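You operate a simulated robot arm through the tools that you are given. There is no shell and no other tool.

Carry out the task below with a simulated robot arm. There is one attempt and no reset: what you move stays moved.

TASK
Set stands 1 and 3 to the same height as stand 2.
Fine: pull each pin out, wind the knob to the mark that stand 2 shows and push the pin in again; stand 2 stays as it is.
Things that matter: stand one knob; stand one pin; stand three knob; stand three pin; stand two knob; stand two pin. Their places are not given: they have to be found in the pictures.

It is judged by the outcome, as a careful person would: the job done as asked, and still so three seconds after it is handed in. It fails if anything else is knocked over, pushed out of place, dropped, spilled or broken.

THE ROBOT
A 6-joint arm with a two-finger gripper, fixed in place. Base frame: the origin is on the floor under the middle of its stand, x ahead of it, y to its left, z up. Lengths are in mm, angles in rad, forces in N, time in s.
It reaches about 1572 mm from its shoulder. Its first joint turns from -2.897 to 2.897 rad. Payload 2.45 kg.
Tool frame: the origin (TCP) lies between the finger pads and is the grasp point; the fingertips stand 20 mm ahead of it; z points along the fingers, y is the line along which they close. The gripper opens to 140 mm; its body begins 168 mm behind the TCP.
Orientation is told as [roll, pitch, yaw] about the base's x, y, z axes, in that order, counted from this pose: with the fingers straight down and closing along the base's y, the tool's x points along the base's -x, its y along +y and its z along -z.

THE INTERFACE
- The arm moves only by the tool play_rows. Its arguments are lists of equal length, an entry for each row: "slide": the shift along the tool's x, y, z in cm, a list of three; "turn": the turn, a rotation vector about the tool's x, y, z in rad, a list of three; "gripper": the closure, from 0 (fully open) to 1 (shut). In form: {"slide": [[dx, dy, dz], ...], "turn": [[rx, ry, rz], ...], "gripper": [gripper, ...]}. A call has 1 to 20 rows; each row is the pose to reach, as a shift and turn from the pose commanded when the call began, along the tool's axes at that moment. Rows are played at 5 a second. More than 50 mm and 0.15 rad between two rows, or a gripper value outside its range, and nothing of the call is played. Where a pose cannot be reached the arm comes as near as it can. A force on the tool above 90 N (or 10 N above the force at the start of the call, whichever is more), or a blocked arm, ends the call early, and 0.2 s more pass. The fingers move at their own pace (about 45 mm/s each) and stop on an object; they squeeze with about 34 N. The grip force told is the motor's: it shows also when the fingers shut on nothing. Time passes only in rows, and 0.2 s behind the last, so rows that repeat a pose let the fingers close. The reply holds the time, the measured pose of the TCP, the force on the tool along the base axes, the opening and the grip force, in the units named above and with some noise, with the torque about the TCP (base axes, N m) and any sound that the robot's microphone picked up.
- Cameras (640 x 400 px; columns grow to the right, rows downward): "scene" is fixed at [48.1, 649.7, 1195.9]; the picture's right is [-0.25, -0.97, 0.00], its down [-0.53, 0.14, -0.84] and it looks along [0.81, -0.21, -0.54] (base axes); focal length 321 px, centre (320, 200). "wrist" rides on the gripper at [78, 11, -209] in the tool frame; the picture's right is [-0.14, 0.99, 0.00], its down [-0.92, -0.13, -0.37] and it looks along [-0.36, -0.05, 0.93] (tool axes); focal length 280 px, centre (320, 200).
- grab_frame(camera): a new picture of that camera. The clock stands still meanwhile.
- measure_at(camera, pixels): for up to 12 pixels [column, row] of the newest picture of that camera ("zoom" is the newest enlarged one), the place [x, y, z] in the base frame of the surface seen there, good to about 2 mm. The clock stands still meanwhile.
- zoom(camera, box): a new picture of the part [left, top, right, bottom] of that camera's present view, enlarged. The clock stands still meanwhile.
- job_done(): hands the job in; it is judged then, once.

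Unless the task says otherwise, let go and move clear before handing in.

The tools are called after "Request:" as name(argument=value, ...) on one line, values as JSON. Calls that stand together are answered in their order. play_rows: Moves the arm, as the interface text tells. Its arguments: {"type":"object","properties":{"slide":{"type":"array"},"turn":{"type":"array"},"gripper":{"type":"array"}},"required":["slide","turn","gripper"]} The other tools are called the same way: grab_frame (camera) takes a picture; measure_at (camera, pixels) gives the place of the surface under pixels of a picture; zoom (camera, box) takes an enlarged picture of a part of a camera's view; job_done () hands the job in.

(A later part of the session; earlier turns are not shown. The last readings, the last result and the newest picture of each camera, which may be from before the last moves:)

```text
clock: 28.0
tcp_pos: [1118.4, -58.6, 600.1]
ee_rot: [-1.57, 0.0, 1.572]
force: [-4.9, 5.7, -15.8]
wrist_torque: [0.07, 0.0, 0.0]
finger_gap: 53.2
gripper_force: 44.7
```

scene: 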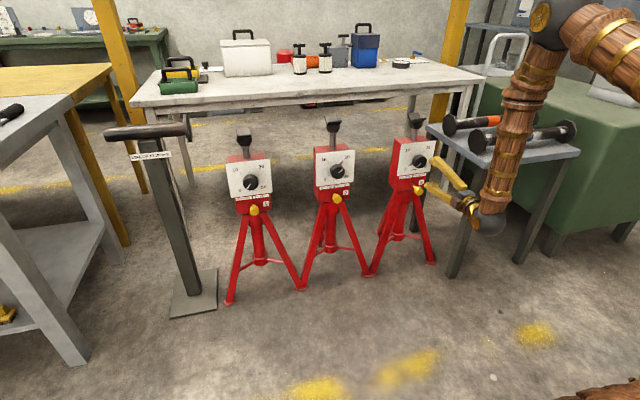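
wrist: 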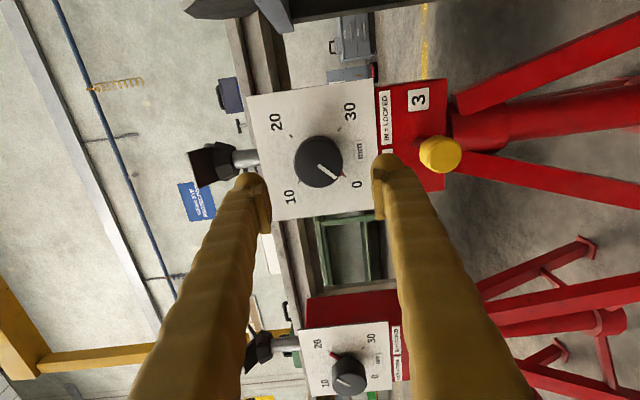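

The load is down to −16 N. I start winding clockwise (positive about tool z) by about 30° and watch torque and force.

Request:
play_rows(slide=[[0, 0.05, 0], [0, 0.05, 0], [0, 0.05, 0], [0, 0.05, 0], [0, 0.05, 0]], turn=[[0, 0, 0.1], [0, 0, 0.2], [0, 0, 0.35], [0, 0, 0.5], [0, 0, 0.5]], gripper=[1, 1, 1, 1, 1])

Request:
zoom(camera="scene", box=[390, 110, 450, 190])

Request:
zoom(camera="wrist", box=[200, 80, 440, 230])

```text
clock: 29.2
tcp_pos: [1117.5, -58.3, 600.6]
ee_rot: [-1.572, -0.5, 1.572]
force: [-34.6, 11.3, 13.0]
wrist_torque: [0.01, -0.1, -0.01]
finger_gap: 53.7
gripper_force: 44.4
```

```text
5.00 times, centred on (420, 150) of scene
```

zoom: 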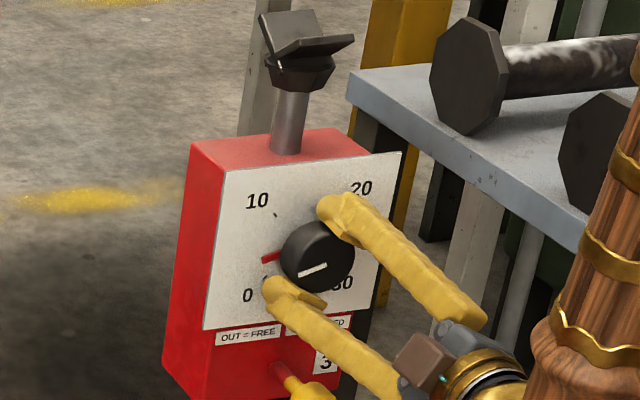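

```text
2.67 times, centred on (320, 155) of wrist
```

zoom: 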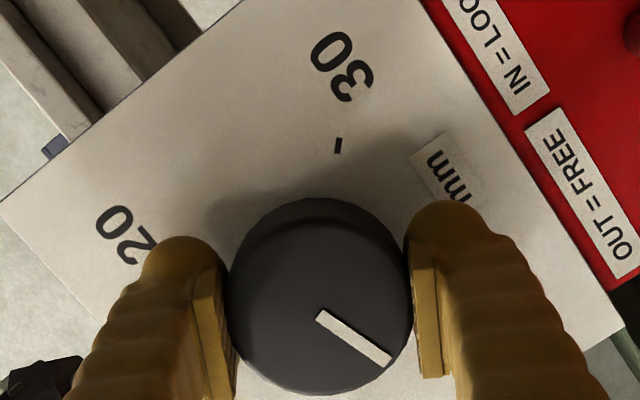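

The knob and red pointer turn with the gripper, now between 0 and 10. There is a −35 N axial load, so I ease back 1 mm and nudge laterally to unload, without turning.

Request:
play_rows(slide=[[-0.03, 0, -0.1], [-0.06, -0.02, -0.1], [-0.06, -0.02, -0.1]], turn=[[0, 0, 0], [0, 0, 0], [0, 0, 0]], gripper=[1, 1, 1])

```text
clock: 30.0
tcp_pos: [1118.5, -58.6, 601.4]
ee_rot: [-1.571, -0.501, 1.57]
force: [34.5, 2.9, -8.8]
wrist_torque: [-0.01, 0.09, -0.05]
finger_gap: 53.3
gripper_force: 45.3
```

The axial load flipped to +34.5 N, so 0.5 mm forward balances it; the lateral loads are small now. I continue turning by another 0.5 rad.

Request:
play_rows(slide=[[0, 0, 0.05], [0, 0, 0.05], [0, 0, 0.05], [0, 0, 0.05], [0, 0, 0.05], [0, 0, 0.05]], turn=[[0, 0, 0], [0, 0, 0.1], [0, 0, 0.22], [0, 0, 0.35], [0, 0, 0.5], [0, 0, 0.5]], gripper=[1, 1, 1, 1, 1, 1])

```text
clock: 31.4
tcp_pos: [1117.8, -59.3, 600.3]
ee_rot: [-1.574, -1.004, 1.573]
force: [18.2, -4.6, 13.0]
wrist_torque: [0.01, -0.04, 0.07]
finger_gap: 53.2
gripper_force: 45.7
```

Forces are modest (x 18, y −5, z 13 N) and the turn is at 57°. I continue through the middle of the range.

Request:
play_rows(slide=[[-0.02, -0.01, 0.03], [-0.02, -0.01, 0.03], [-0.02, -0.01, 0.03], [-0.02, -0.01, 0.03], [-0.02, -0.01, 0.03], [-0.02, -0.01, 0.03]], turn=[[0, 0, 0.1], [0, 0, 0.22], [0, 0, 0.34], [0, 0, 0.46], [0, 0, 0.57], [0, 0, 0.57]], gripper=[1, 1, 1, 1, 1, 1])

Request:
zoom(camera="scene", box=[390, 110, 450, 190])

Request:
zoom(camera="wrist", box=[200, 80, 440, 230])

```text
clock: 32.8
tcp_pos: [1118.7, -59.9, 599.9]
ee_rot: [2.728, -1.569, -2.729]
force: [-4.1, -31.9, 28.1]
wrist_torque: [-0.1, -0.16, -0.04]
finger_gap: 53.0
gripper_force: 45.0
```

```text
5.00 times, centred on (420, 150) of scene
```

zoom: 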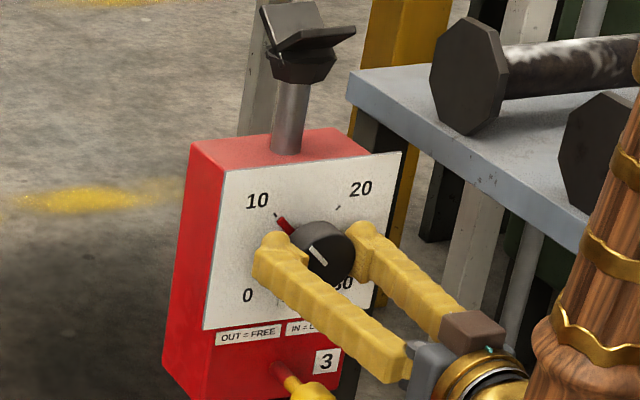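

```text
2.67 times, centred on (320, 155) of wrist
```

zoom: 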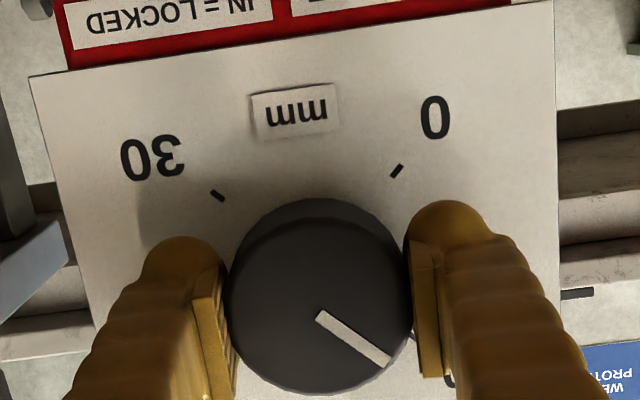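

The red pointer is now exactly at 10. The lateral load is (−32, +28) N, so I shift the tool about 1 mm toward −y and +z before continuing.

Request:
play_rows(slide=[[-0.05, -0.06, 0], [-0.09, -0.12, 0], [-0.09, -0.12, 0]], turn=[[0, 0, 0], [0, 0, 0], [0, 0, 0]], gripper=[1, 1, 1])

```text
clock: 33.6
tcp_pos: [1118.5, -59.4, 601.1]
ee_rot: [-1.087, -1.571, 1.087]
force: [6.3, -26.8, 16.3]
wrist_torque: [-0.07, 0.0, -0.04]
finger_gap: 53.5
gripper_force: 45.0
```

Partly unloaded (−27, +16 N). I shift another 1 mm toward −y and continue turning.

Request:
play_rows(slide=[[-0.03, -0.1, 0], [-0.05, -0.12, 0], [-0.05, -0.12, 0], [-0.05, -0.12, 0], [-0.05, -0.12, 0], [-0.05, -0.12, 0]], turn=[[0, 0, 0], [0, 0, 0.12], [0, 0, 0.25], [0, 0, 0.38], [0, 0, 0.5], [0, 0, 0.5]], gripper=[1, 1, 1, 1, 1, 1])

```text
clock: 35.0
tcp_pos: [1117.2, -60.9, 601.3]
ee_rot: [1.569, -1.071, -1.57]
force: [13.4, -6.2, -4.4]
wrist_torque: [0.05, 0.02, 0.01]
finger_gap: 53.4
gripper_force: 44.8
```

Loads are small now (13, −6, −4 N) at 118°. I turn another 0.5 rad.

Request:
play_rows(slide=[[0, 0, 0.02], [0, 0, 0.02], [0, 0, 0.02], [0, 0, 0.02], [0, 0, 0.02]], turn=[[0, 0, 0.12], [0, 0, 0.25], [0, 0, 0.38], [0, 0, 0.5], [0, 0, 0.5]], gripper=[1, 1, 1, 1, 1])

```text
clock: 36.2
tcp_pos: [1116.4, -59.9, 601.3]
ee_rot: [1.57, -0.571, -1.569]
force: [27.7, -3.2, -23.7]
wrist_torque: [0.03, -0.01, -0.04]
finger_gap: 53.2
gripper_force: 45.2
```

At 147° the load is −24 N in z and +28 N in x. I correct that and turn to about 170°.

Request:
play_rows(slide=[[0.05, -0.08, 0.04], [0.06, -0.09, 0.04], [0.06, -0.09, 0.04], [0.06, -0.09, 0.04], [0.06, -0.09, 0.04]], turn=[[0, 0, 0], [0, 0, 0.12], [0, 0, 0.25], [0, 0, 0.38], [0, 0, 0.38]], gripper=[1, 1, 1, 1, 1])

Request:
zoom(camera="scene", box=[390, 110, 450, 190])

Request:
zoom(camera="wrist", box=[200, 80, 440, 230])

```text
clock: 37.4
tcp_pos: [1118.9, -61.6, 600.6]
ee_rot: [1.571, -0.191, -1.57]
force: [-38.9, -4.3, -1.3]
wrist_torque: [0.04, -0.03, 0.05]
finger_gap: 53.2
gripper_force: 45.1
```

```text
5.00 times, centred on (420, 150) of scene
```

zoom: 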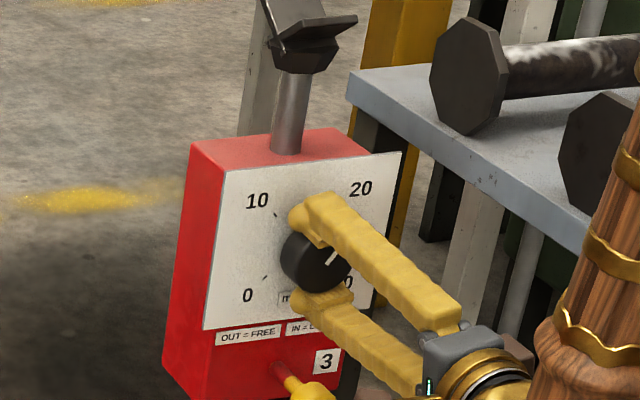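

```text
2.67 times, centred on (320, 155) of wrist
```

zoom: 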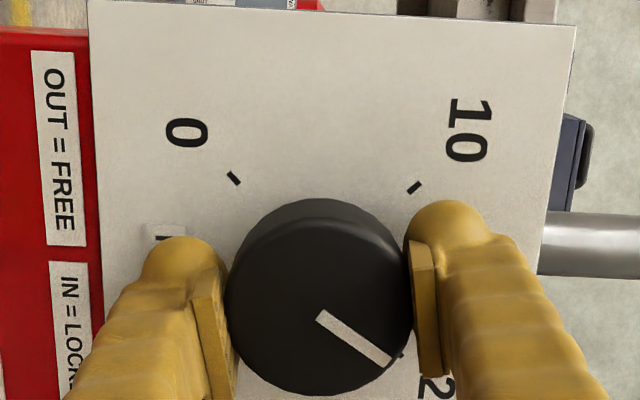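

The knob has turned 169° of 180° and its line approaches 20. I finish the last 0.191 rad while easing the axial load.

Request:
play_rows(slide=[[0, 0, -0.06], [0, 0, -0.06], [0, 0, -0.06], [0, 0, -0.06], [0, 0, -0.06]], turn=[[0, 0, 0], [0, 0, 0.1], [0, 0, 0.191], [0, 0, 0.191], [0, 0, 0.191]], gripper=[1, 1, 1, 1, 1])

Request:
zoom(camera="wrist", box=[200, 80, 440, 230])

Request:
zoom(camera="wrist", box=[310, 180, 400, 250])

```text
clock: 38.6
tcp_pos: [1117.4, -61.4, 599.6]
ee_rot: [1.571, 0.0, -1.574]
force: [-9.5, -12.4, -17.8]
wrist_torque: [-0.04, 0.07, -0.18]
finger_gap: 53.1
gripper_force: 44.7
```

```text
2.67 times, centred on (320, 155) of wrist
```

zoom: 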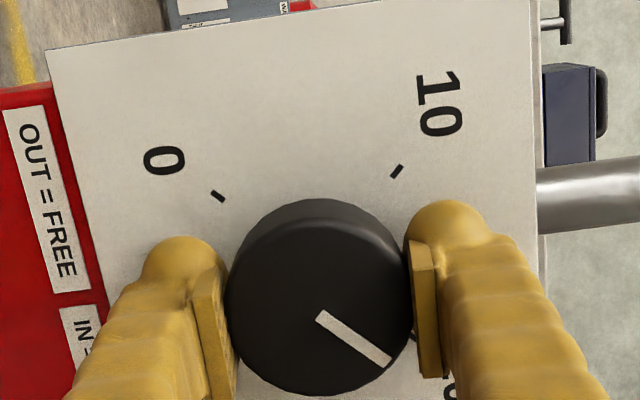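

```text
5.71 times, centred on (355, 215) of wrist
```

zoom: 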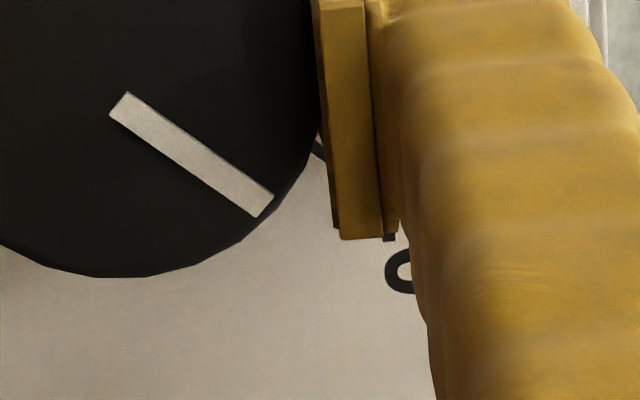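

The turn of 180° is done. I open the fingers, back straight off and look at the pointer.

Request:
play_rows(slide=[[0, 0, 0], [0, 0, 0], [0, 0, 0], [0, 0, -3.5], [0, 0, -7], [0, 0, -10.3], [0, 0, -10.3]], turn=[[0, 0, 0], [0, 0, 0], [0, 0, 0], [0, 0, 0], [0, 0, 0], [0, 0, 0], [0, 0, 0]], gripper=[0.55, 0.45, 0.45, 0.45, 0.45, 0.45, 0.45])

Request:
zoom(camera="wrist", box=[240, 80, 400, 240])

Request:
zoom(camera="scene", box=[390, 110, 450, 190])

Request:
zoom(camera="scene", box=[305, 120, 365, 200])

```text
clock: 40.2
tcp_pos: [1014.7, -61.4, 601.3]
ee_rot: [1.571, -0.002, -1.571]
force: [0.4, 0.3, -0.3]
wrist_torque: [0.0, -0.02, 0.02]
finger_gap: 76.9
gripper_force: 0.1
```

```text
2.50 times, centred on (320, 160) of wrist
```

zoom: 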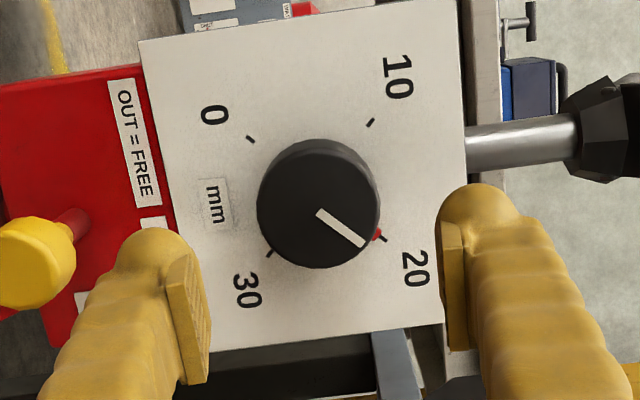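

```text
5.00 times, centred on (420, 150) of scene
```

zoom: 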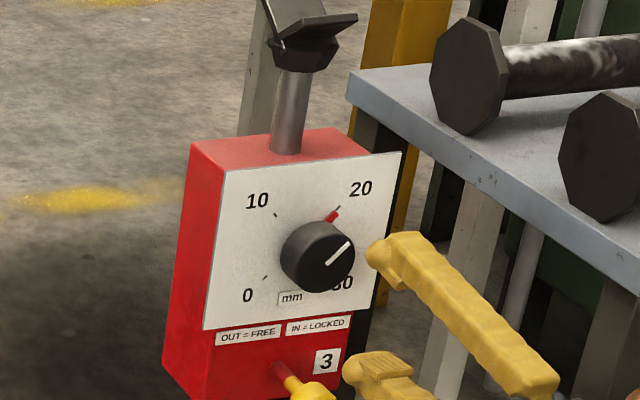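

```text
5.00 times, centred on (335, 160) of scene
```

zoom: 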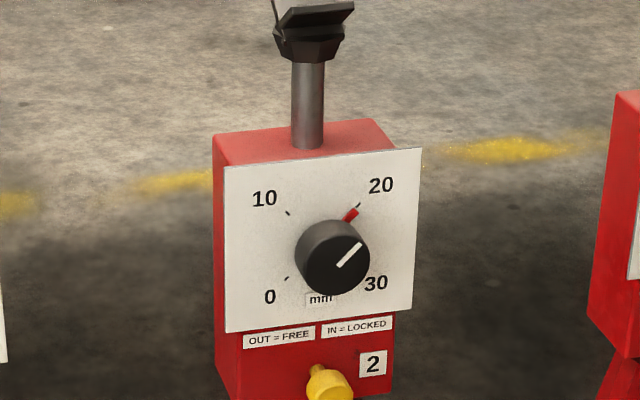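

Stand 3 now shows 20 like stand 2. I compare the pointer angles precisely in closer zooms.

Request:
zoom(camera="scene", box=[408, 142, 436, 172])

Request:
zoom(camera="scene", box=[324, 152, 352, 182])

Request:
zoom(camera="wrist", box=[300, 110, 350, 190])

```text
13.33 times, centred on (422, 157) of scene
```

zoom: 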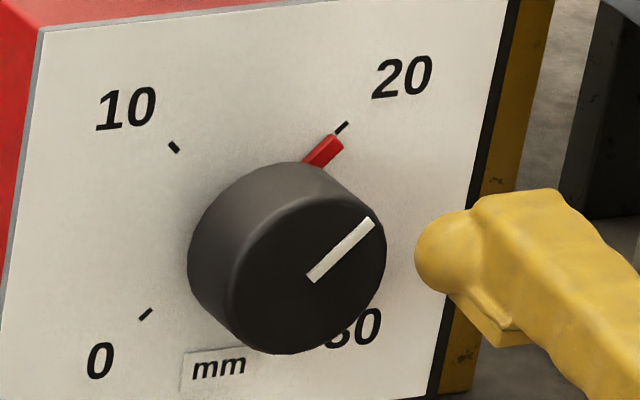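

```text
13.33 times, centred on (338, 167) of scene
```

zoom: 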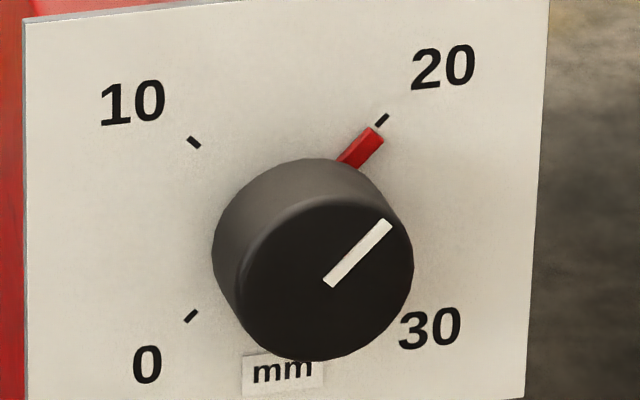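

```text
5.00 times, centred on (325, 150) of wrist
```

zoom: 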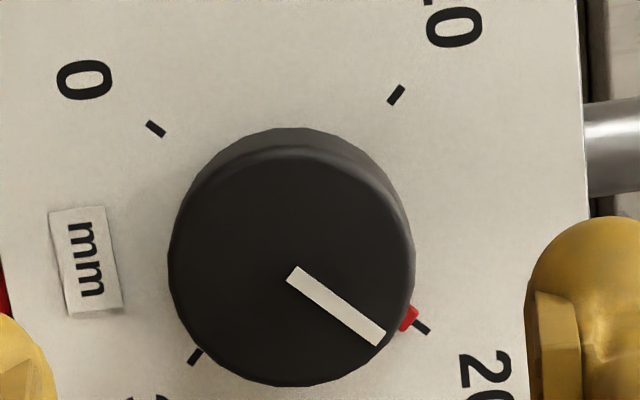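

The red pointer lines up with the 20 tick to within a degree, matching stand 2. I roll back to level with the fingers shutting, then go down in front of stand 3's pin.

Request:
play_rows(slide=[[0, 0, -1], [0, 0, -1], [0, 0, -1], [0, 0, -1], [0, 0, -1], [0, 0, -1], [0, 0, -1], [0, 0, -1], [0, 0, -1], [0, 0, -1], [0, 0, -1], [0, 0, -1], [0, 0, -1]], turn=[[0, 0, -0.131], [0, 0, -0.262], [0, 0, -0.393], [0, 0, -0.524], [0, 0, -0.654], [0, 0, -0.785], [0, 0, -0.916], [0, 0, -1.047], [0, 0, -1.178], [0, 0, -1.309], [0, 0, -1.44], [0, 0, -1.571], [0, 0, -1.571]], gripper=[0.5, 0.6, 0.7, 0.8, 0.9, 1, 1, 1, 1, 1, 1, 1, 1])

Request:
play_rows(slide=[[4, 0.1, 0], [8, 0.1, 0], [12.7, 0.1, 0], [12.7, 0.1, 0], [12.7, 0.1, 0]], turn=[[0, 0, 0], [0, 0, 0], [0, 0, 0], [0, 0, 0], [0, 0, 0]], gripper=[1, 1, 1, 1, 1])

Request:
grab_frame(camera="wrist")

Request:
grab_frame(camera="scene")

```text
clock: 43.0
tcp_pos: [1003.9, -59.7, 600.7]
ee_rot: [-1.56, -1.57, 1.561]
force: [0.2, 0.9, 0.2]
wrist_torque: [0.02, -0.02, 0.0]
finger_gap: 0.2
gripper_force: 29.2
```

```text
clock: 44.2
tcp_pos: [1003.4, -59.7, 473.5]
ee_rot: [-1.516, -1.569, 1.513]
force: [0.3, -0.4, 1.4]
wrist_torque: [0.04, 0.01, 0.01]
finger_gap: 0.2
gripper_force: 29.2
```

```text
taken
```

wrist: 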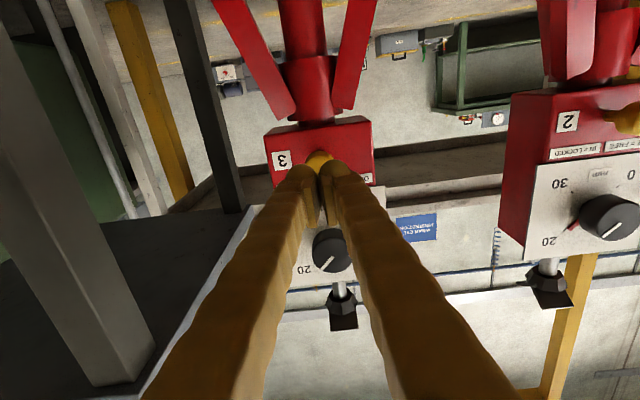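

```text
taken
```

scene: 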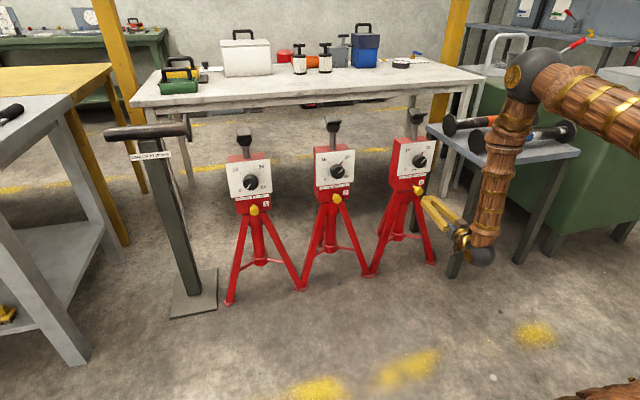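

The closed fingertips line up with stand 3's pin. I push it in slowly from contact at about x_tcp=1055, watching the force.

Request:
play_rows(slide=[[0, 0, 2.5], [0, 0, 4.5], [0, 0, 5.1], [0, 0, 5.5], [0, 0, 5.9], [0, 0, 6.3], [0, 0, 6.7], [0, 0, 6.7]], turn=[[0, 0, 0], [0, 0, 0], [0, 0, 0], [0, 0, 0], [0, 0, 0], [0, 0, 0], [0, 0, 0], [0, 0, 0]], gripper=[1, 1, 1, 1, 1, 1, 1, 1])

Request:
zoom(camera="wrist", box=[240, 80, 400, 230])

Request:
zoom(camera="scene", box=[390, 150, 450, 220])

```text
clock: 46.0
tcp_pos: [1072.3, -60.5, 473.4]
ee_rot: [-1.248, -1.567, 1.249]
force: [-0.6, -0.6, 0.2]
wrist_torque: [0.02, 0.01, 0.0]
finger_gap: 0.0
gripper_force: 29.1
```

```text
2.67 times, centred on (320, 155) of wrist
```

zoom: 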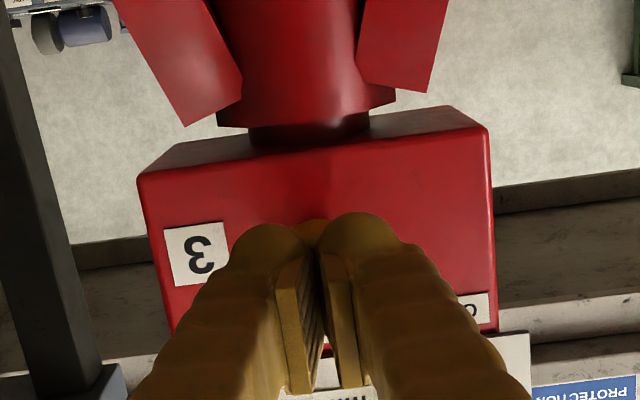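

```text
5.71 times, centred on (420, 185) of scene
```

zoom: 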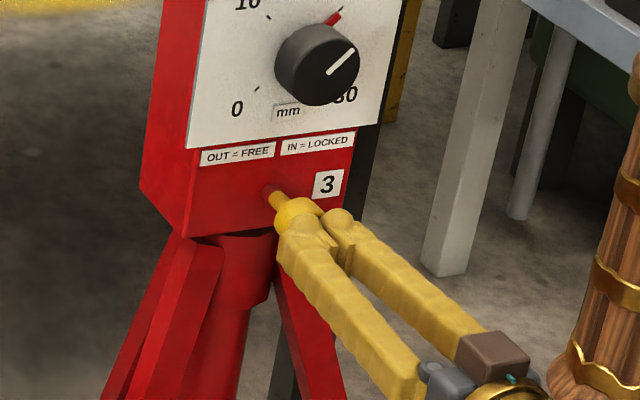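

The pin is sliding in with almost no force; it is about 17 mm in. I push on in 2–3 mm steps toward the seated position.

Request:
play_rows(slide=[[0, 0, 0.3], [0, 0, 0.6], [0, 0, 0.9], [0, 0, 1.15], [0, 0, 1.15]], turn=[[0, 0, 0], [0, 0, 0], [0, 0, 0], [0, 0, 0], [0, 0, 0]], gripper=[1, 1, 1, 1, 1])

```text
clock: 47.2
tcp_pos: [1083.4, -60.3, 473.5]
ee_rot: [-1.544, -1.569, 1.543]
force: [0.3, 0.0, 0.2]
wrist_torque: [-0.02, 0.01, -0.03]
finger_gap: 0.2
gripper_force: 29.5
```

Force is still near zero at x_tcp=1083. I inch forward to find the seat.

Request:
play_rows(slide=[[0, 0, 0.1], [0, 0, 0.2], [0, 0, 0.25], [0, 0, 0.25]], turn=[[0, 0, 0], [0, 0, 0], [0, 0, 0], [0, 0, 0]], gripper=[1, 1, 1, 1])

Request:
zoom(camera="scene", box=[390, 150, 450, 220])

```text
clock: 48.2
tcp_pos: [1085.4, -59.8, 474.9]
ee_rot: [-1.234, -1.57, 1.234]
force: [-17.9, 0.9, 7.0]
wrist_torque: [0.01, -0.13, 0.03]
finger_gap: 6.0
gripper_force: 29.3
```

```text
5.71 times, centred on (420, 185) of scene
```

zoom: 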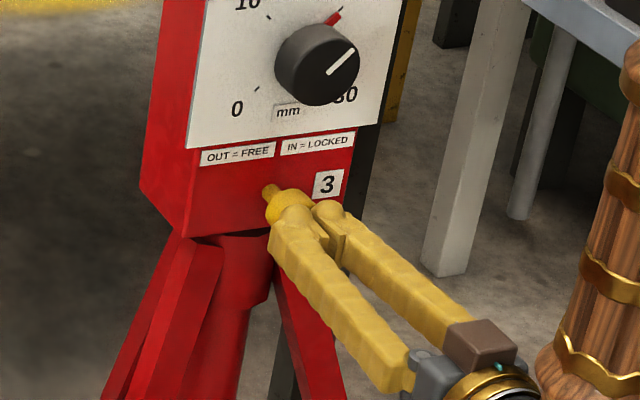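

The force rose to 18 N at x_tcp=1085, so the pin is on its seat. I back off and measure the pin face.

Request:
play_rows(slide=[[0, 0, -1], [0, 0, -4], [0, 0, -8], [0, 0, -12], [0, 0, -12]], turn=[[0, 0, 0], [0, 0, 0], [0, 0, 0], [0, 0, 0], [0, 0, 0]], gripper=[1, 0.9, 0.6, 0.2, 0.2])

Request:
zoom(camera="wrist", box=[240, 80, 400, 260])

Request:
measure_at(camera="zoom", pixels=[[310, 160], [320, 150], [330, 165], [300, 155]])

Request:
zoom(camera="scene", box=[390, 130, 450, 210])

```text
clock: 49.4
tcp_pos: [965.8, -60.7, 474.4]
ee_rot: [-1.296, -1.57, 1.296]
force: [0.3, -0.5, -0.8]
wrist_torque: [-0.04, 0.0, 0.01]
finger_gap: 83.5
gripper_force: 0.0
```

```text
2.22 times, centred on (320, 170) of wrist
```

zoom: 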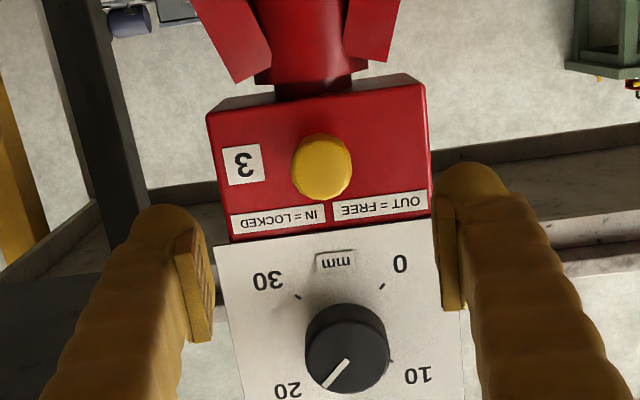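

```text
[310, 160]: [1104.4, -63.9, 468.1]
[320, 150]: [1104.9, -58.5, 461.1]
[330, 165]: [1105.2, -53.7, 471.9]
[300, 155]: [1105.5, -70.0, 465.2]
```

```text
5.00 times, centred on (420, 170) of scene
```

zoom: 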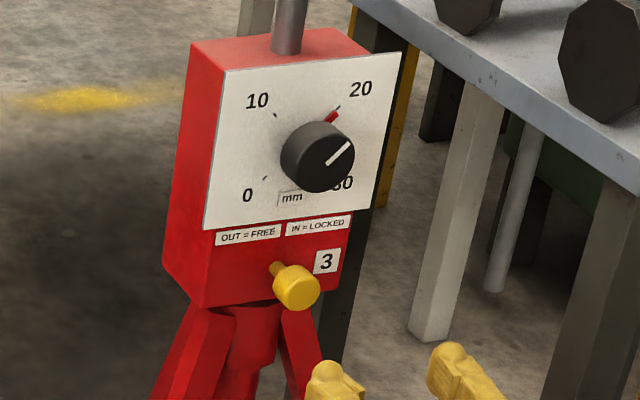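

Stand 3's pin face is back at x≈1105 with no red band showing and its pointer at 20. I move sideways, well in front of stand 2, to stand 1.

Request:
play_rows(slide=[[0, 4.4, 0], [0, 8.8, 0], [0, 13.2, 0], [0, 17.6, 0], [0, 22, 0], [0, 26.4, 0], [0, 30.8, 0], [0, 35.2, 0], [0, 39.6, 0], [0, 44, 0], [0, 48.4, 0], [0, 52.8, 0], [0, 57.2, 0], [0, 61.6, 0], [0, 66, 0], [0, 69.7, 0], [0, 69.7, 0]], turn=[[0, 0, 0], [0, 0, 0], [0, 0, 0], [0, 0, 0], [0, 0, 0], [0, 0, 0], [0, 0, 0], [0, 0, 0], [0, 0, 0], [0, 0, 0], [0, 0, 0], [0, 0, 0], [0, 0, 0], [0, 0, 0], [0, 0, 0], [0, 0, 0], [0, 0, 0]], gripper=[0.4, 0.4, 0.4, 0.4, 0.4, 0.4, 0.4, 0.4, 0.4, 0.4, 0.4, 0.4, 0.4, 0.4, 0.4, 0.4, 0.4])

Request:
grab_frame(camera="wrist")

Request:
grab_frame(camera="scene")

```text
clock: 53.0
tcp_pos: [966.7, 638.6, 473.8]
ee_rot: [-1.633, -1.569, 1.632]
force: [-0.8, 0.3, 0.3]
wrist_torque: [0.0, -0.01, 0.01]
finger_gap: 83.9
gripper_force: 0.1
```

```text
taken
```

wrist: 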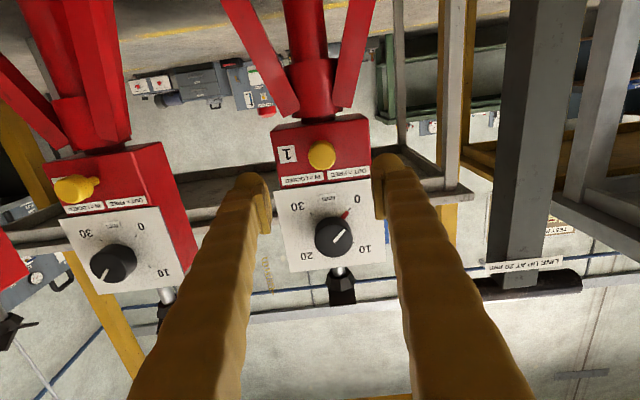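

```text
taken
```

scene: 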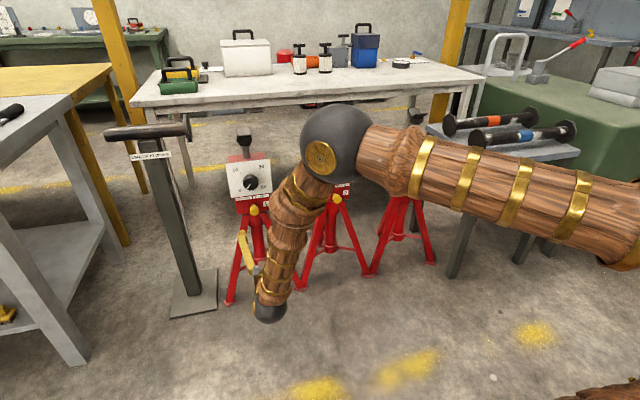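

The arm is in front of stand 1. I zoom on its pin and knob, and on the label of the T-post at (525,267).

Request:
zoom(camera="wrist", box=[475, 250, 575, 300])

Request:
zoom(camera="wrist", box=[265, 110, 395, 270])

Request:
measure_at(camera="zoom", pixels=[[298, 115], [268, 116], [328, 112], [296, 84], [300, 145], [325, 315], [285, 318], [368, 312], [322, 280], [330, 358], [180, 60], [430, 180]])

```text
6.40 times, centred on (525, 275) of wrist
```

zoom: 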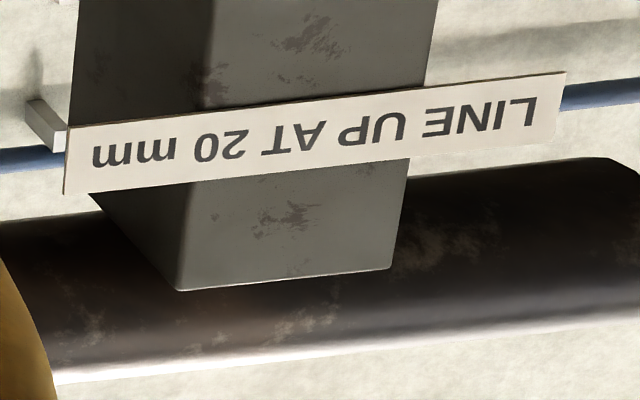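

```text
2.50 times, centred on (330, 190) of wrist
```

zoom: 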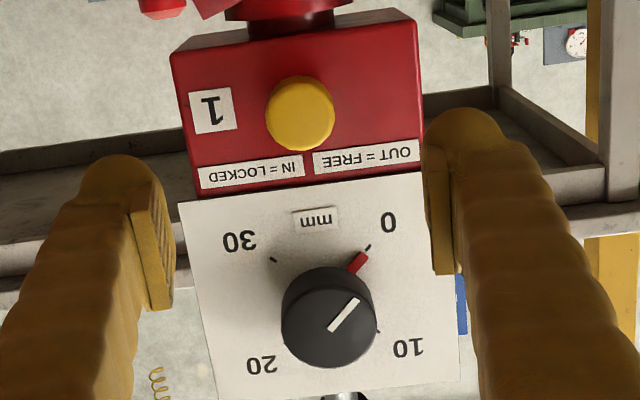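

```text
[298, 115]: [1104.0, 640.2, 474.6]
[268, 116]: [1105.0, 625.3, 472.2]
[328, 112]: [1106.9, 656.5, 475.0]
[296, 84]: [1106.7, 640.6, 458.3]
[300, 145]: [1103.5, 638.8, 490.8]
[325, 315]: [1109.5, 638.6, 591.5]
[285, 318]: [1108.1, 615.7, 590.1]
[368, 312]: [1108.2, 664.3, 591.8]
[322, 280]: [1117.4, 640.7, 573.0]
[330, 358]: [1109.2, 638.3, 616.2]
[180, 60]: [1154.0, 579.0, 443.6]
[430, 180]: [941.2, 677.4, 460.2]
```

The post label says "LINE UP AT 20 mm", which agrees with stand 2. Stand 1's pin is centred near (640.5, 474.4); with the offset found on stand 3 the tool is already in line, so I advance around the pin.

Request:
play_rows(slide=[[0, 0, 4.5], [0, 0, 9], [-0.03, 0, 12], [-0.03, 0, 14.5], [-0.03, 0, 14.5], [-0.03, 0, 14.5]], turn=[[0, 0, 0], [0, 0, 0], [0, 0, 0], [0, 0, 0], [0, 0, 0], [0, 0, 0]], gripper=[0.4, 0.4, 0.4, 0.4, 0.6, 0.68])

Request:
zoom(camera="wrist", box=[220, 80, 420, 230])

```text
clock: 54.4
tcp_pos: [1112.3, 637.3, 474.5]
ee_rot: [-1.628, -1.569, 1.625]
force: [-0.3, 0.2, 0.0]
wrist_torque: [0.03, 0.0, 0.03]
finger_gap: 44.8
gripper_force: 0.1
```

```text
2.67 times, centred on (320, 155) of wrist
```

zoom: 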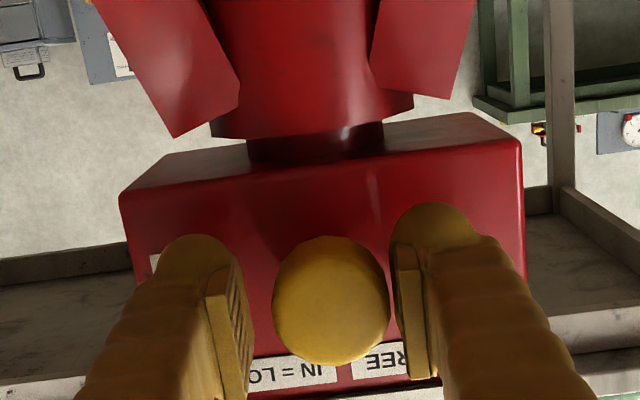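

The pin (273–388 px) is nearer the right pad: 7 px against 23 px on the left. I shift 2 mm toward +y and then close.

Request:
play_rows(slide=[[0, 0.2, 0], [0, 0.2, 0], [0, 0.2, 0], [0, 0.2, 0], [0, 0.2, 0]], turn=[[0, 0, 0], [0, 0, 0], [0, 0, 0], [0, 0, 0], [0, 0, 0]], gripper=[0.68, 0.72, 0.76, 0.9, 0.9])

```text
clock: 55.6
tcp_pos: [1109.6, 641.0, 473.4]
ee_rot: [-1.476, -1.569, 1.476]
force: [1.4, 15.8, -2.8]
wrist_torque: [-0.04, 0.05, 0.17]
finger_gap: 34.7
gripper_force: 39.0
```

Gripped with a 34.7 mm gap and a side load of only +16 N. I nudge 0.7 mm toward +y and begin pulling.

Request:
play_rows(slide=[[0, 0.07, 0], [0, 0.07, 0], [0, 0.07, -0.2], [0, 0.07, -0.4], [0, 0.07, -0.6], [0, 0.07, -0.8], [0, 0.07, -0.8]], turn=[[0, 0, 0], [0, 0, 0], [0, 0, 0], [0, 0, 0], [0, 0, 0], [0, 0, 0], [0, 0, 0]], gripper=[1, 1, 1, 1, 1, 1, 1])

```text
clock: 57.2
tcp_pos: [1103.5, 639.0, 474.1]
ee_rot: [-1.997, -1.569, 1.997]
force: [2.0, 14.2, 0.9]
wrist_torque: [0.0, 0.05, 0.1]
finger_gap: 34.7
gripper_force: 44.8
```

Loads are low and the tool is at x=1103.5. I keep pulling with another small +y correction.

Request:
play_rows(slide=[[0, 0.05, -0.2], [0, 0.05, -0.4], [0, 0.05, -0.6], [0, 0.05, -0.8], [0, 0.05, -0.8]], turn=[[0, 0, 0], [0, 0, 0], [0, 0, 0], [0, 0, 0], [0, 0, 0]], gripper=[1, 1, 1, 1, 1])

Request:
zoom(camera="wrist", box=[220, 80, 420, 230])

Request:
measure_at(camera="zoom", pixels=[[280, 300], [360, 300], [315, 300], [320, 330], [150, 230], [480, 200]])

```text
clock: 58.4
tcp_pos: [1096.0, 639.7, 473.5]
ee_rot: [-2.16, -1.569, 2.161]
force: [-0.8, 4.0, 4.4]
wrist_torque: [0.04, -0.16, 0.05]
finger_gap: 34.6
gripper_force: 44.8
```

```text
2.67 times, centred on (320, 155) of wrist
```

zoom: 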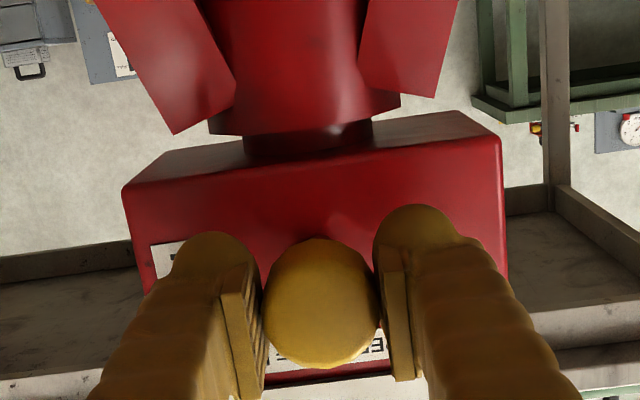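

```text
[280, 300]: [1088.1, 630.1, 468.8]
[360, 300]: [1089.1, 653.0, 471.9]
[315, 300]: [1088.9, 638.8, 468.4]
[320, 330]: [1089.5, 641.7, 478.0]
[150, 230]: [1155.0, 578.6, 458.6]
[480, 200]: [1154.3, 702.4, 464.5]
```

The pin face is at x≈1089, 16 mm out, stand unmoved. I pull a further 10.5 mm, as on stand 3.

Request:
play_rows(slide=[[0, 0.01, -0.2], [0, 0.01, -0.4], [0, 0.01, -0.6], [0, 0.01, -0.8], [0, 0.01, -1.05], [0, 0.01, -1.05]], turn=[[0, 0, 0], [0, 0, 0], [0, 0, 0], [0, 0, 0], [0, 0, 0], [0, 0, 0]], gripper=[1, 1, 1, 1, 1, 1])

Request:
zoom(camera="wrist", box=[220, 80, 420, 230])

Request:
measure_at(camera="zoom", pixels=[[280, 300], [360, 300], [315, 300], [320, 330], [160, 230], [480, 200]])

```text
clock: 59.8
tcp_pos: [1084.1, 640.0, 473.5]
ee_rot: [-1.924, -1.568, 1.923]
force: [-2.8, 1.6, 11.9]
wrist_torque: [-0.01, -0.11, 0.0]
finger_gap: 34.7
gripper_force: 44.8
```

```text
2.67 times, centred on (320, 155) of wrist
```

zoom: 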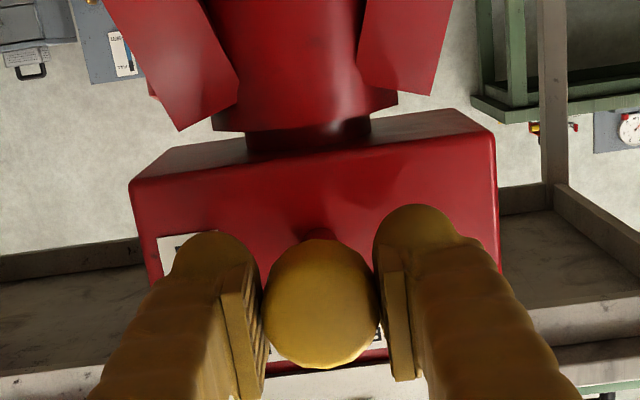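

```text
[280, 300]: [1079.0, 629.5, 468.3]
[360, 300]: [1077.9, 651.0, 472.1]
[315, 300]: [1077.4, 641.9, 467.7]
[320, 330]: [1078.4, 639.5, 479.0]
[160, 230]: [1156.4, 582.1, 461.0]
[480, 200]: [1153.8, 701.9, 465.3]
```

The pin face is at x≈1078, the same as stand 3 before release. I open the fingers and check that it stays out.

Request:
play_rows(slide=[[0, 0, 0], [0, 0, 0], [0, 0, 0], [0, 0, 0]], turn=[[0, 0, 0], [0, 0, 0], [0, 0, 0], [0, 0, 0]], gripper=[0.7, 0.6, 0.55, 0.55])

Request:
zoom(camera="wrist", box=[220, 80, 420, 230])

Request:
measure_at(camera="zoom", pixels=[[280, 300], [360, 300], [315, 300], [320, 330], [480, 200]])

```text
clock: 60.8
tcp_pos: [1084.1, 639.3, 473.4]
ee_rot: [-1.506, -1.569, 1.507]
force: [-0.3, 0.2, -0.2]
wrist_torque: [-0.02, 0.02, 0.0]
finger_gap: 63.1
gripper_force: 0.1
```

```text
2.67 times, centred on (320, 155) of wrist
```

zoom: 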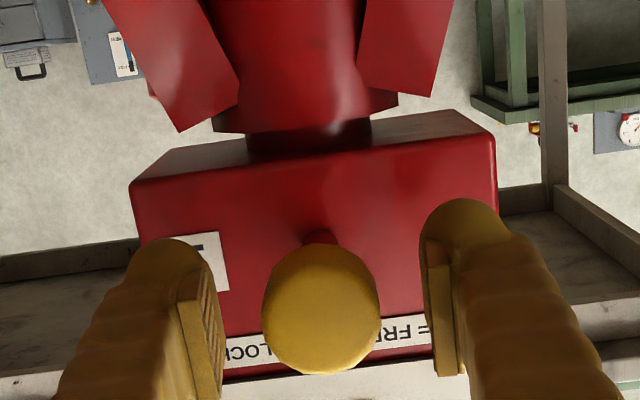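

```text
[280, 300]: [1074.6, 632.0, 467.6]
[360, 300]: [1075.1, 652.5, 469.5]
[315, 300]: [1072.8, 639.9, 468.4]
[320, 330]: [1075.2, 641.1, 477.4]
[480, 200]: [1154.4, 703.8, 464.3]
```

Stand 1's pin stays out at x≈1075. I back off, rise to knob height and roll −90°.

Request:
play_rows(slide=[[0, 0, -3.5], [0, 0, -7], [-4.2, 0.02, -7], [-8.4, 0.02, -7], [-12.6, 0.02, -7], [-12.6, 0.02, -7]], turn=[[0, 0, 0], [0, 0, 0], [0, 0, 0], [0, 0, 0], [0, 0, 0], [0, 0, 0]], gripper=[0.5, 0.45, 0.45, 0.45, 0.45, 0.45])

Request:
play_rows(slide=[[0, 0, 0], [0, 0, 0], [0, 0, 0], [0, 0, 0], [0, 0, 0], [0, 0, 0], [0, 0, 0], [0, 0, 0], [0, 0, 0], [0, 0, 0], [0, 0, 0], [0, 0, 0], [0, 0, 0]], turn=[[0, 0, -0.131], [0, 0, -0.262], [0, 0, -0.393], [0, 0, -0.524], [0, 0, -0.654], [0, 0, -0.785], [0, 0, -0.916], [0, 0, -1.047], [0, 0, -1.178], [0, 0, -1.309], [0, 0, -1.44], [0, 0, -1.571], [0, 0, -1.571]], gripper=[0.45, 0.45, 0.45, 0.45, 0.45, 0.45, 0.45, 0.45, 0.45, 0.45, 0.45, 0.45, 0.45])

Request:
zoom(camera="wrist", box=[240, 80, 400, 240])

Request:
grab_frame(camera="scene")

```text
clock: 62.2
tcp_pos: [1013.6, 641.3, 601.0]
ee_rot: [-1.533, -1.567, 1.533]
force: [-0.1, -0.6, -0.5]
wrist_torque: [-0.01, 0.0, -0.02]
finger_gap: 77.2
gripper_force: 0.0
```

```text
clock: 65.0
tcp_pos: [1014.3, 640.2, 599.3]
ee_rot: [-1.571, 0.002, 1.572]
force: [0.1, -0.4, 0.6]
wrist_torque: [0.0, 0.0, 0.01]
finger_gap: 77.0
gripper_force: 0.1
```

```text
2.50 times, centred on (320, 160) of wrist
```

zoom: 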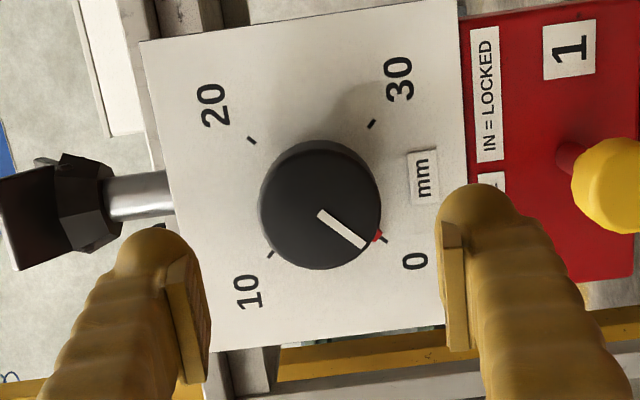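

```text
taken
```

scene: 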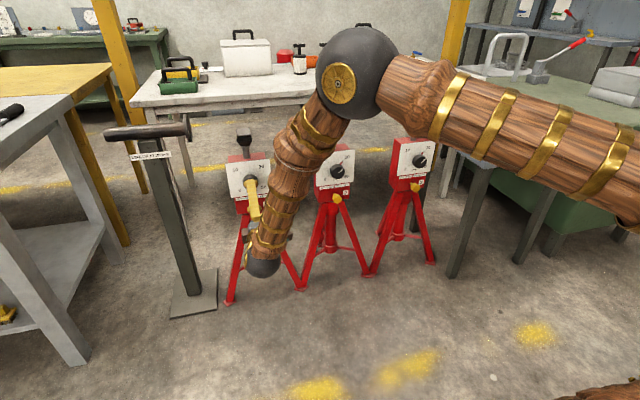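

The view matches stand 3's with the knob 1.7 mm better centred, so no lateral shift is needed. I advance around stand 1's knob and close gently.

Request:
play_rows(slide=[[0, 0, 3.5], [0, 0, 7], [0, -0.02, 10.4], [0, -0.02, 10.4], [0, -0.02, 10.4], [0, -0.02, 10.4], [0, -0.02, 10.4]], turn=[[0, 0, 0], [0, 0, 0], [0, 0, 0], [0, 0, 0], [0, 0, 0], [0, 0, 0], [0, 0, 0]], gripper=[0.45, 0.45, 0.45, 0.55, 0.6, 0.65, 0.65])

Request:
zoom(camera="wrist", box=[200, 80, 440, 230])

```text
clock: 66.6
tcp_pos: [1119.6, 641.1, 599.8]
ee_rot: [-1.571, 0.002, 1.57]
force: [11.5, 3.3, -4.7]
wrist_torque: [0.0, 0.02, 0.1]
finger_gap: 53.6
gripper_force: 38.5
```

```text
2.67 times, centred on (320, 155) of wrist
```

zoom: 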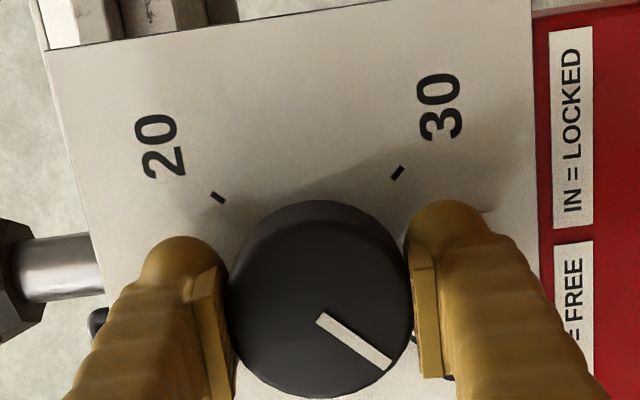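

The grip is balanced (forces under 12 N, gap 53.6 mm). I tighten and turn clockwise 0.5 rad.

Request:
play_rows(slide=[[0, 0, 0], [0, 0, 0], [0, 0, 0], [0, 0, 0], [0, 0, 0], [0, 0, 0]], turn=[[0, 0, 0], [0, 0, 0.1], [0, 0, 0.22], [0, 0, 0.36], [0, 0, 0.5], [0, 0, 0.5]], gripper=[0.9, 1, 1, 1, 1, 1])

```text
clock: 68.0
tcp_pos: [1118.8, 640.4, 601.2]
ee_rot: [-1.571, -0.502, 1.571]
force: [35.2, 11.3, -2.7]
wrist_torque: [0.03, -0.06, 0.14]
finger_gap: 53.5
gripper_force: 44.8
```

Turned 29° with a +35 N axial and +11 N side load. I correct slightly and turn 0.5 rad more.

Request:
play_rows(slide=[[-0.04, 0.02, 0.05], [-0.04, 0.02, 0.05], [-0.04, 0.02, 0.05], [-0.04, 0.02, 0.05], [-0.04, 0.02, 0.05], [-0.04, 0.02, 0.05]], turn=[[0, 0, 0], [0, 0, 0.1], [0, 0, 0.22], [0, 0, 0.36], [0, 0, 0.5], [0, 0, 0.5]], gripper=[1, 1, 1, 1, 1, 1])

Request:
zoom(camera="wrist", box=[200, 80, 440, 230])

```text
clock: 69.4
tcp_pos: [1118.9, 641.5, 601.4]
ee_rot: [-1.572, -0.998, 1.572]
force: [-27.3, -20.5, 27.2]
wrist_torque: [0.0, -0.16, -0.06]
finger_gap: 53.4
gripper_force: 45.3
```

```text
2.67 times, centred on (320, 155) of wrist
```

zoom: 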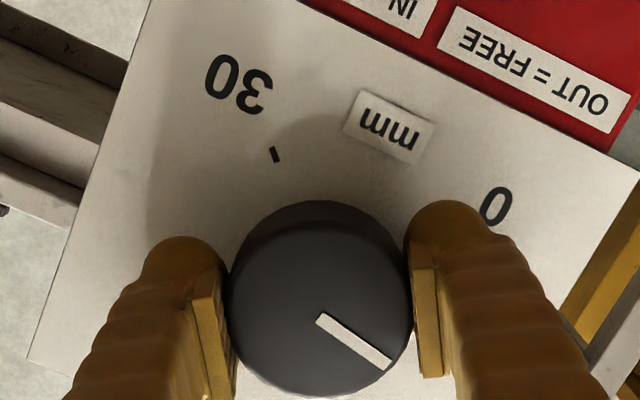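

At 57° the lateral load is (−20, +27) N. I correct about 1.4 mm in that direction and continue to 90°.

Request:
play_rows(slide=[[-0.05, -0.12, -0.03], [-0.05, -0.14, -0.03], [-0.05, -0.14, -0.03], [-0.05, -0.14, -0.03], [-0.05, -0.14, -0.03], [-0.05, -0.14, -0.03], [-0.05, -0.14, -0.03]], turn=[[0, 0, 0], [0, 0, 0.1], [0, 0, 0.22], [0, 0, 0.34], [0, 0, 0.46], [0, 0, 0.57], [0, 0, 0.57]], gripper=[1, 1, 1, 1, 1, 1, 1])

```text
clock: 71.0
tcp_pos: [1118.4, 639.9, 600.3]
ee_rot: [-1.584, -1.572, 1.582]
force: [8.6, 1.8, 7.9]
wrist_torque: [0.06, 0.03, -0.03]
finger_gap: 52.9
gripper_force: 45.2
```

Forces are very small at 90°. I turn another 0.5 rad.

Request:
play_rows(slide=[[-0.02, 0, 0.01], [-0.02, 0, 0.01], [-0.02, 0, 0.01], [-0.02, 0, 0.01], [-0.02, 0, 0.01]], turn=[[0, 0, 0.12], [0, 0, 0.25], [0, 0, 0.38], [0, 0, 0.5], [0, 0, 0.5]], gripper=[1, 1, 1, 1, 1])

Request:
zoom(camera="wrist", box=[200, 80, 440, 230])

```text
clock: 72.2
tcp_pos: [1119.0, 639.6, 599.9]
ee_rot: [1.573, -1.072, -1.571]
force: [5.5, -3.0, 3.2]
wrist_torque: [0.04, -0.03, -0.02]
finger_gap: 53.2
gripper_force: 44.8
```

```text
2.67 times, centred on (320, 155) of wrist
```

zoom: 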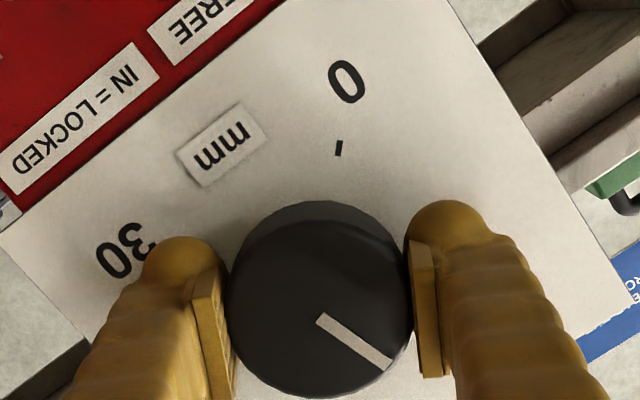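

The knob follows the fingers with loads under 6 N at 118°. I turn another 0.5 rad, with a slight downward allowance as needed on stand 3.

Request:
play_rows(slide=[[0.01, -0.02, 0.01], [0.01, -0.03, 0.01], [0.02, -0.04, 0.01], [0.02, -0.04, 0.01], [0.02, -0.04, 0.01]], turn=[[0, 0, 0.12], [0, 0, 0.25], [0, 0, 0.38], [0, 0, 0.5], [0, 0, 0.5]], gripper=[1, 1, 1, 1, 1])

```text
clock: 73.4
tcp_pos: [1117.7, 639.0, 600.5]
ee_rot: [1.57, -0.572, -1.572]
force: [1.5, -11.3, -0.8]
wrist_torque: [0.01, -0.06, -0.01]
finger_gap: 53.1
gripper_force: 45.1
```

At 147° with only −11 N sideways. I complete the remaining 0.571 rad to 180°.

Request:
play_rows(slide=[[-0.03, -0.03, 0], [-0.03, -0.04, 0], [-0.03, -0.05, 0], [-0.03, -0.05, 0], [-0.03, -0.05, 0], [-0.03, -0.05, 0], [-0.03, -0.05, 0]], turn=[[0, 0, 0.12], [0, 0, 0.25], [0, 0, 0.38], [0, 0, 0.49], [0, 0, 0.571], [0, 0, 0.571], [0, 0, 0.571]], gripper=[1, 1, 1, 1, 1, 1, 1])

Request:
zoom(camera="wrist", box=[200, 80, 440, 230])

```text
clock: 75.0
tcp_pos: [1118.0, 639.2, 600.7]
ee_rot: [1.571, -0.002, -1.57]
force: [10.8, -1.0, -8.3]
wrist_torque: [-0.04, 0.01, -0.04]
finger_gap: 53.2
gripper_force: 45.2
```

```text
2.67 times, centred on (320, 155) of wrist
```

zoom: 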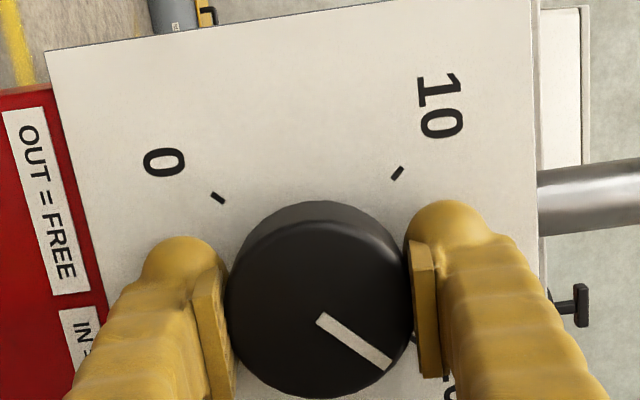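

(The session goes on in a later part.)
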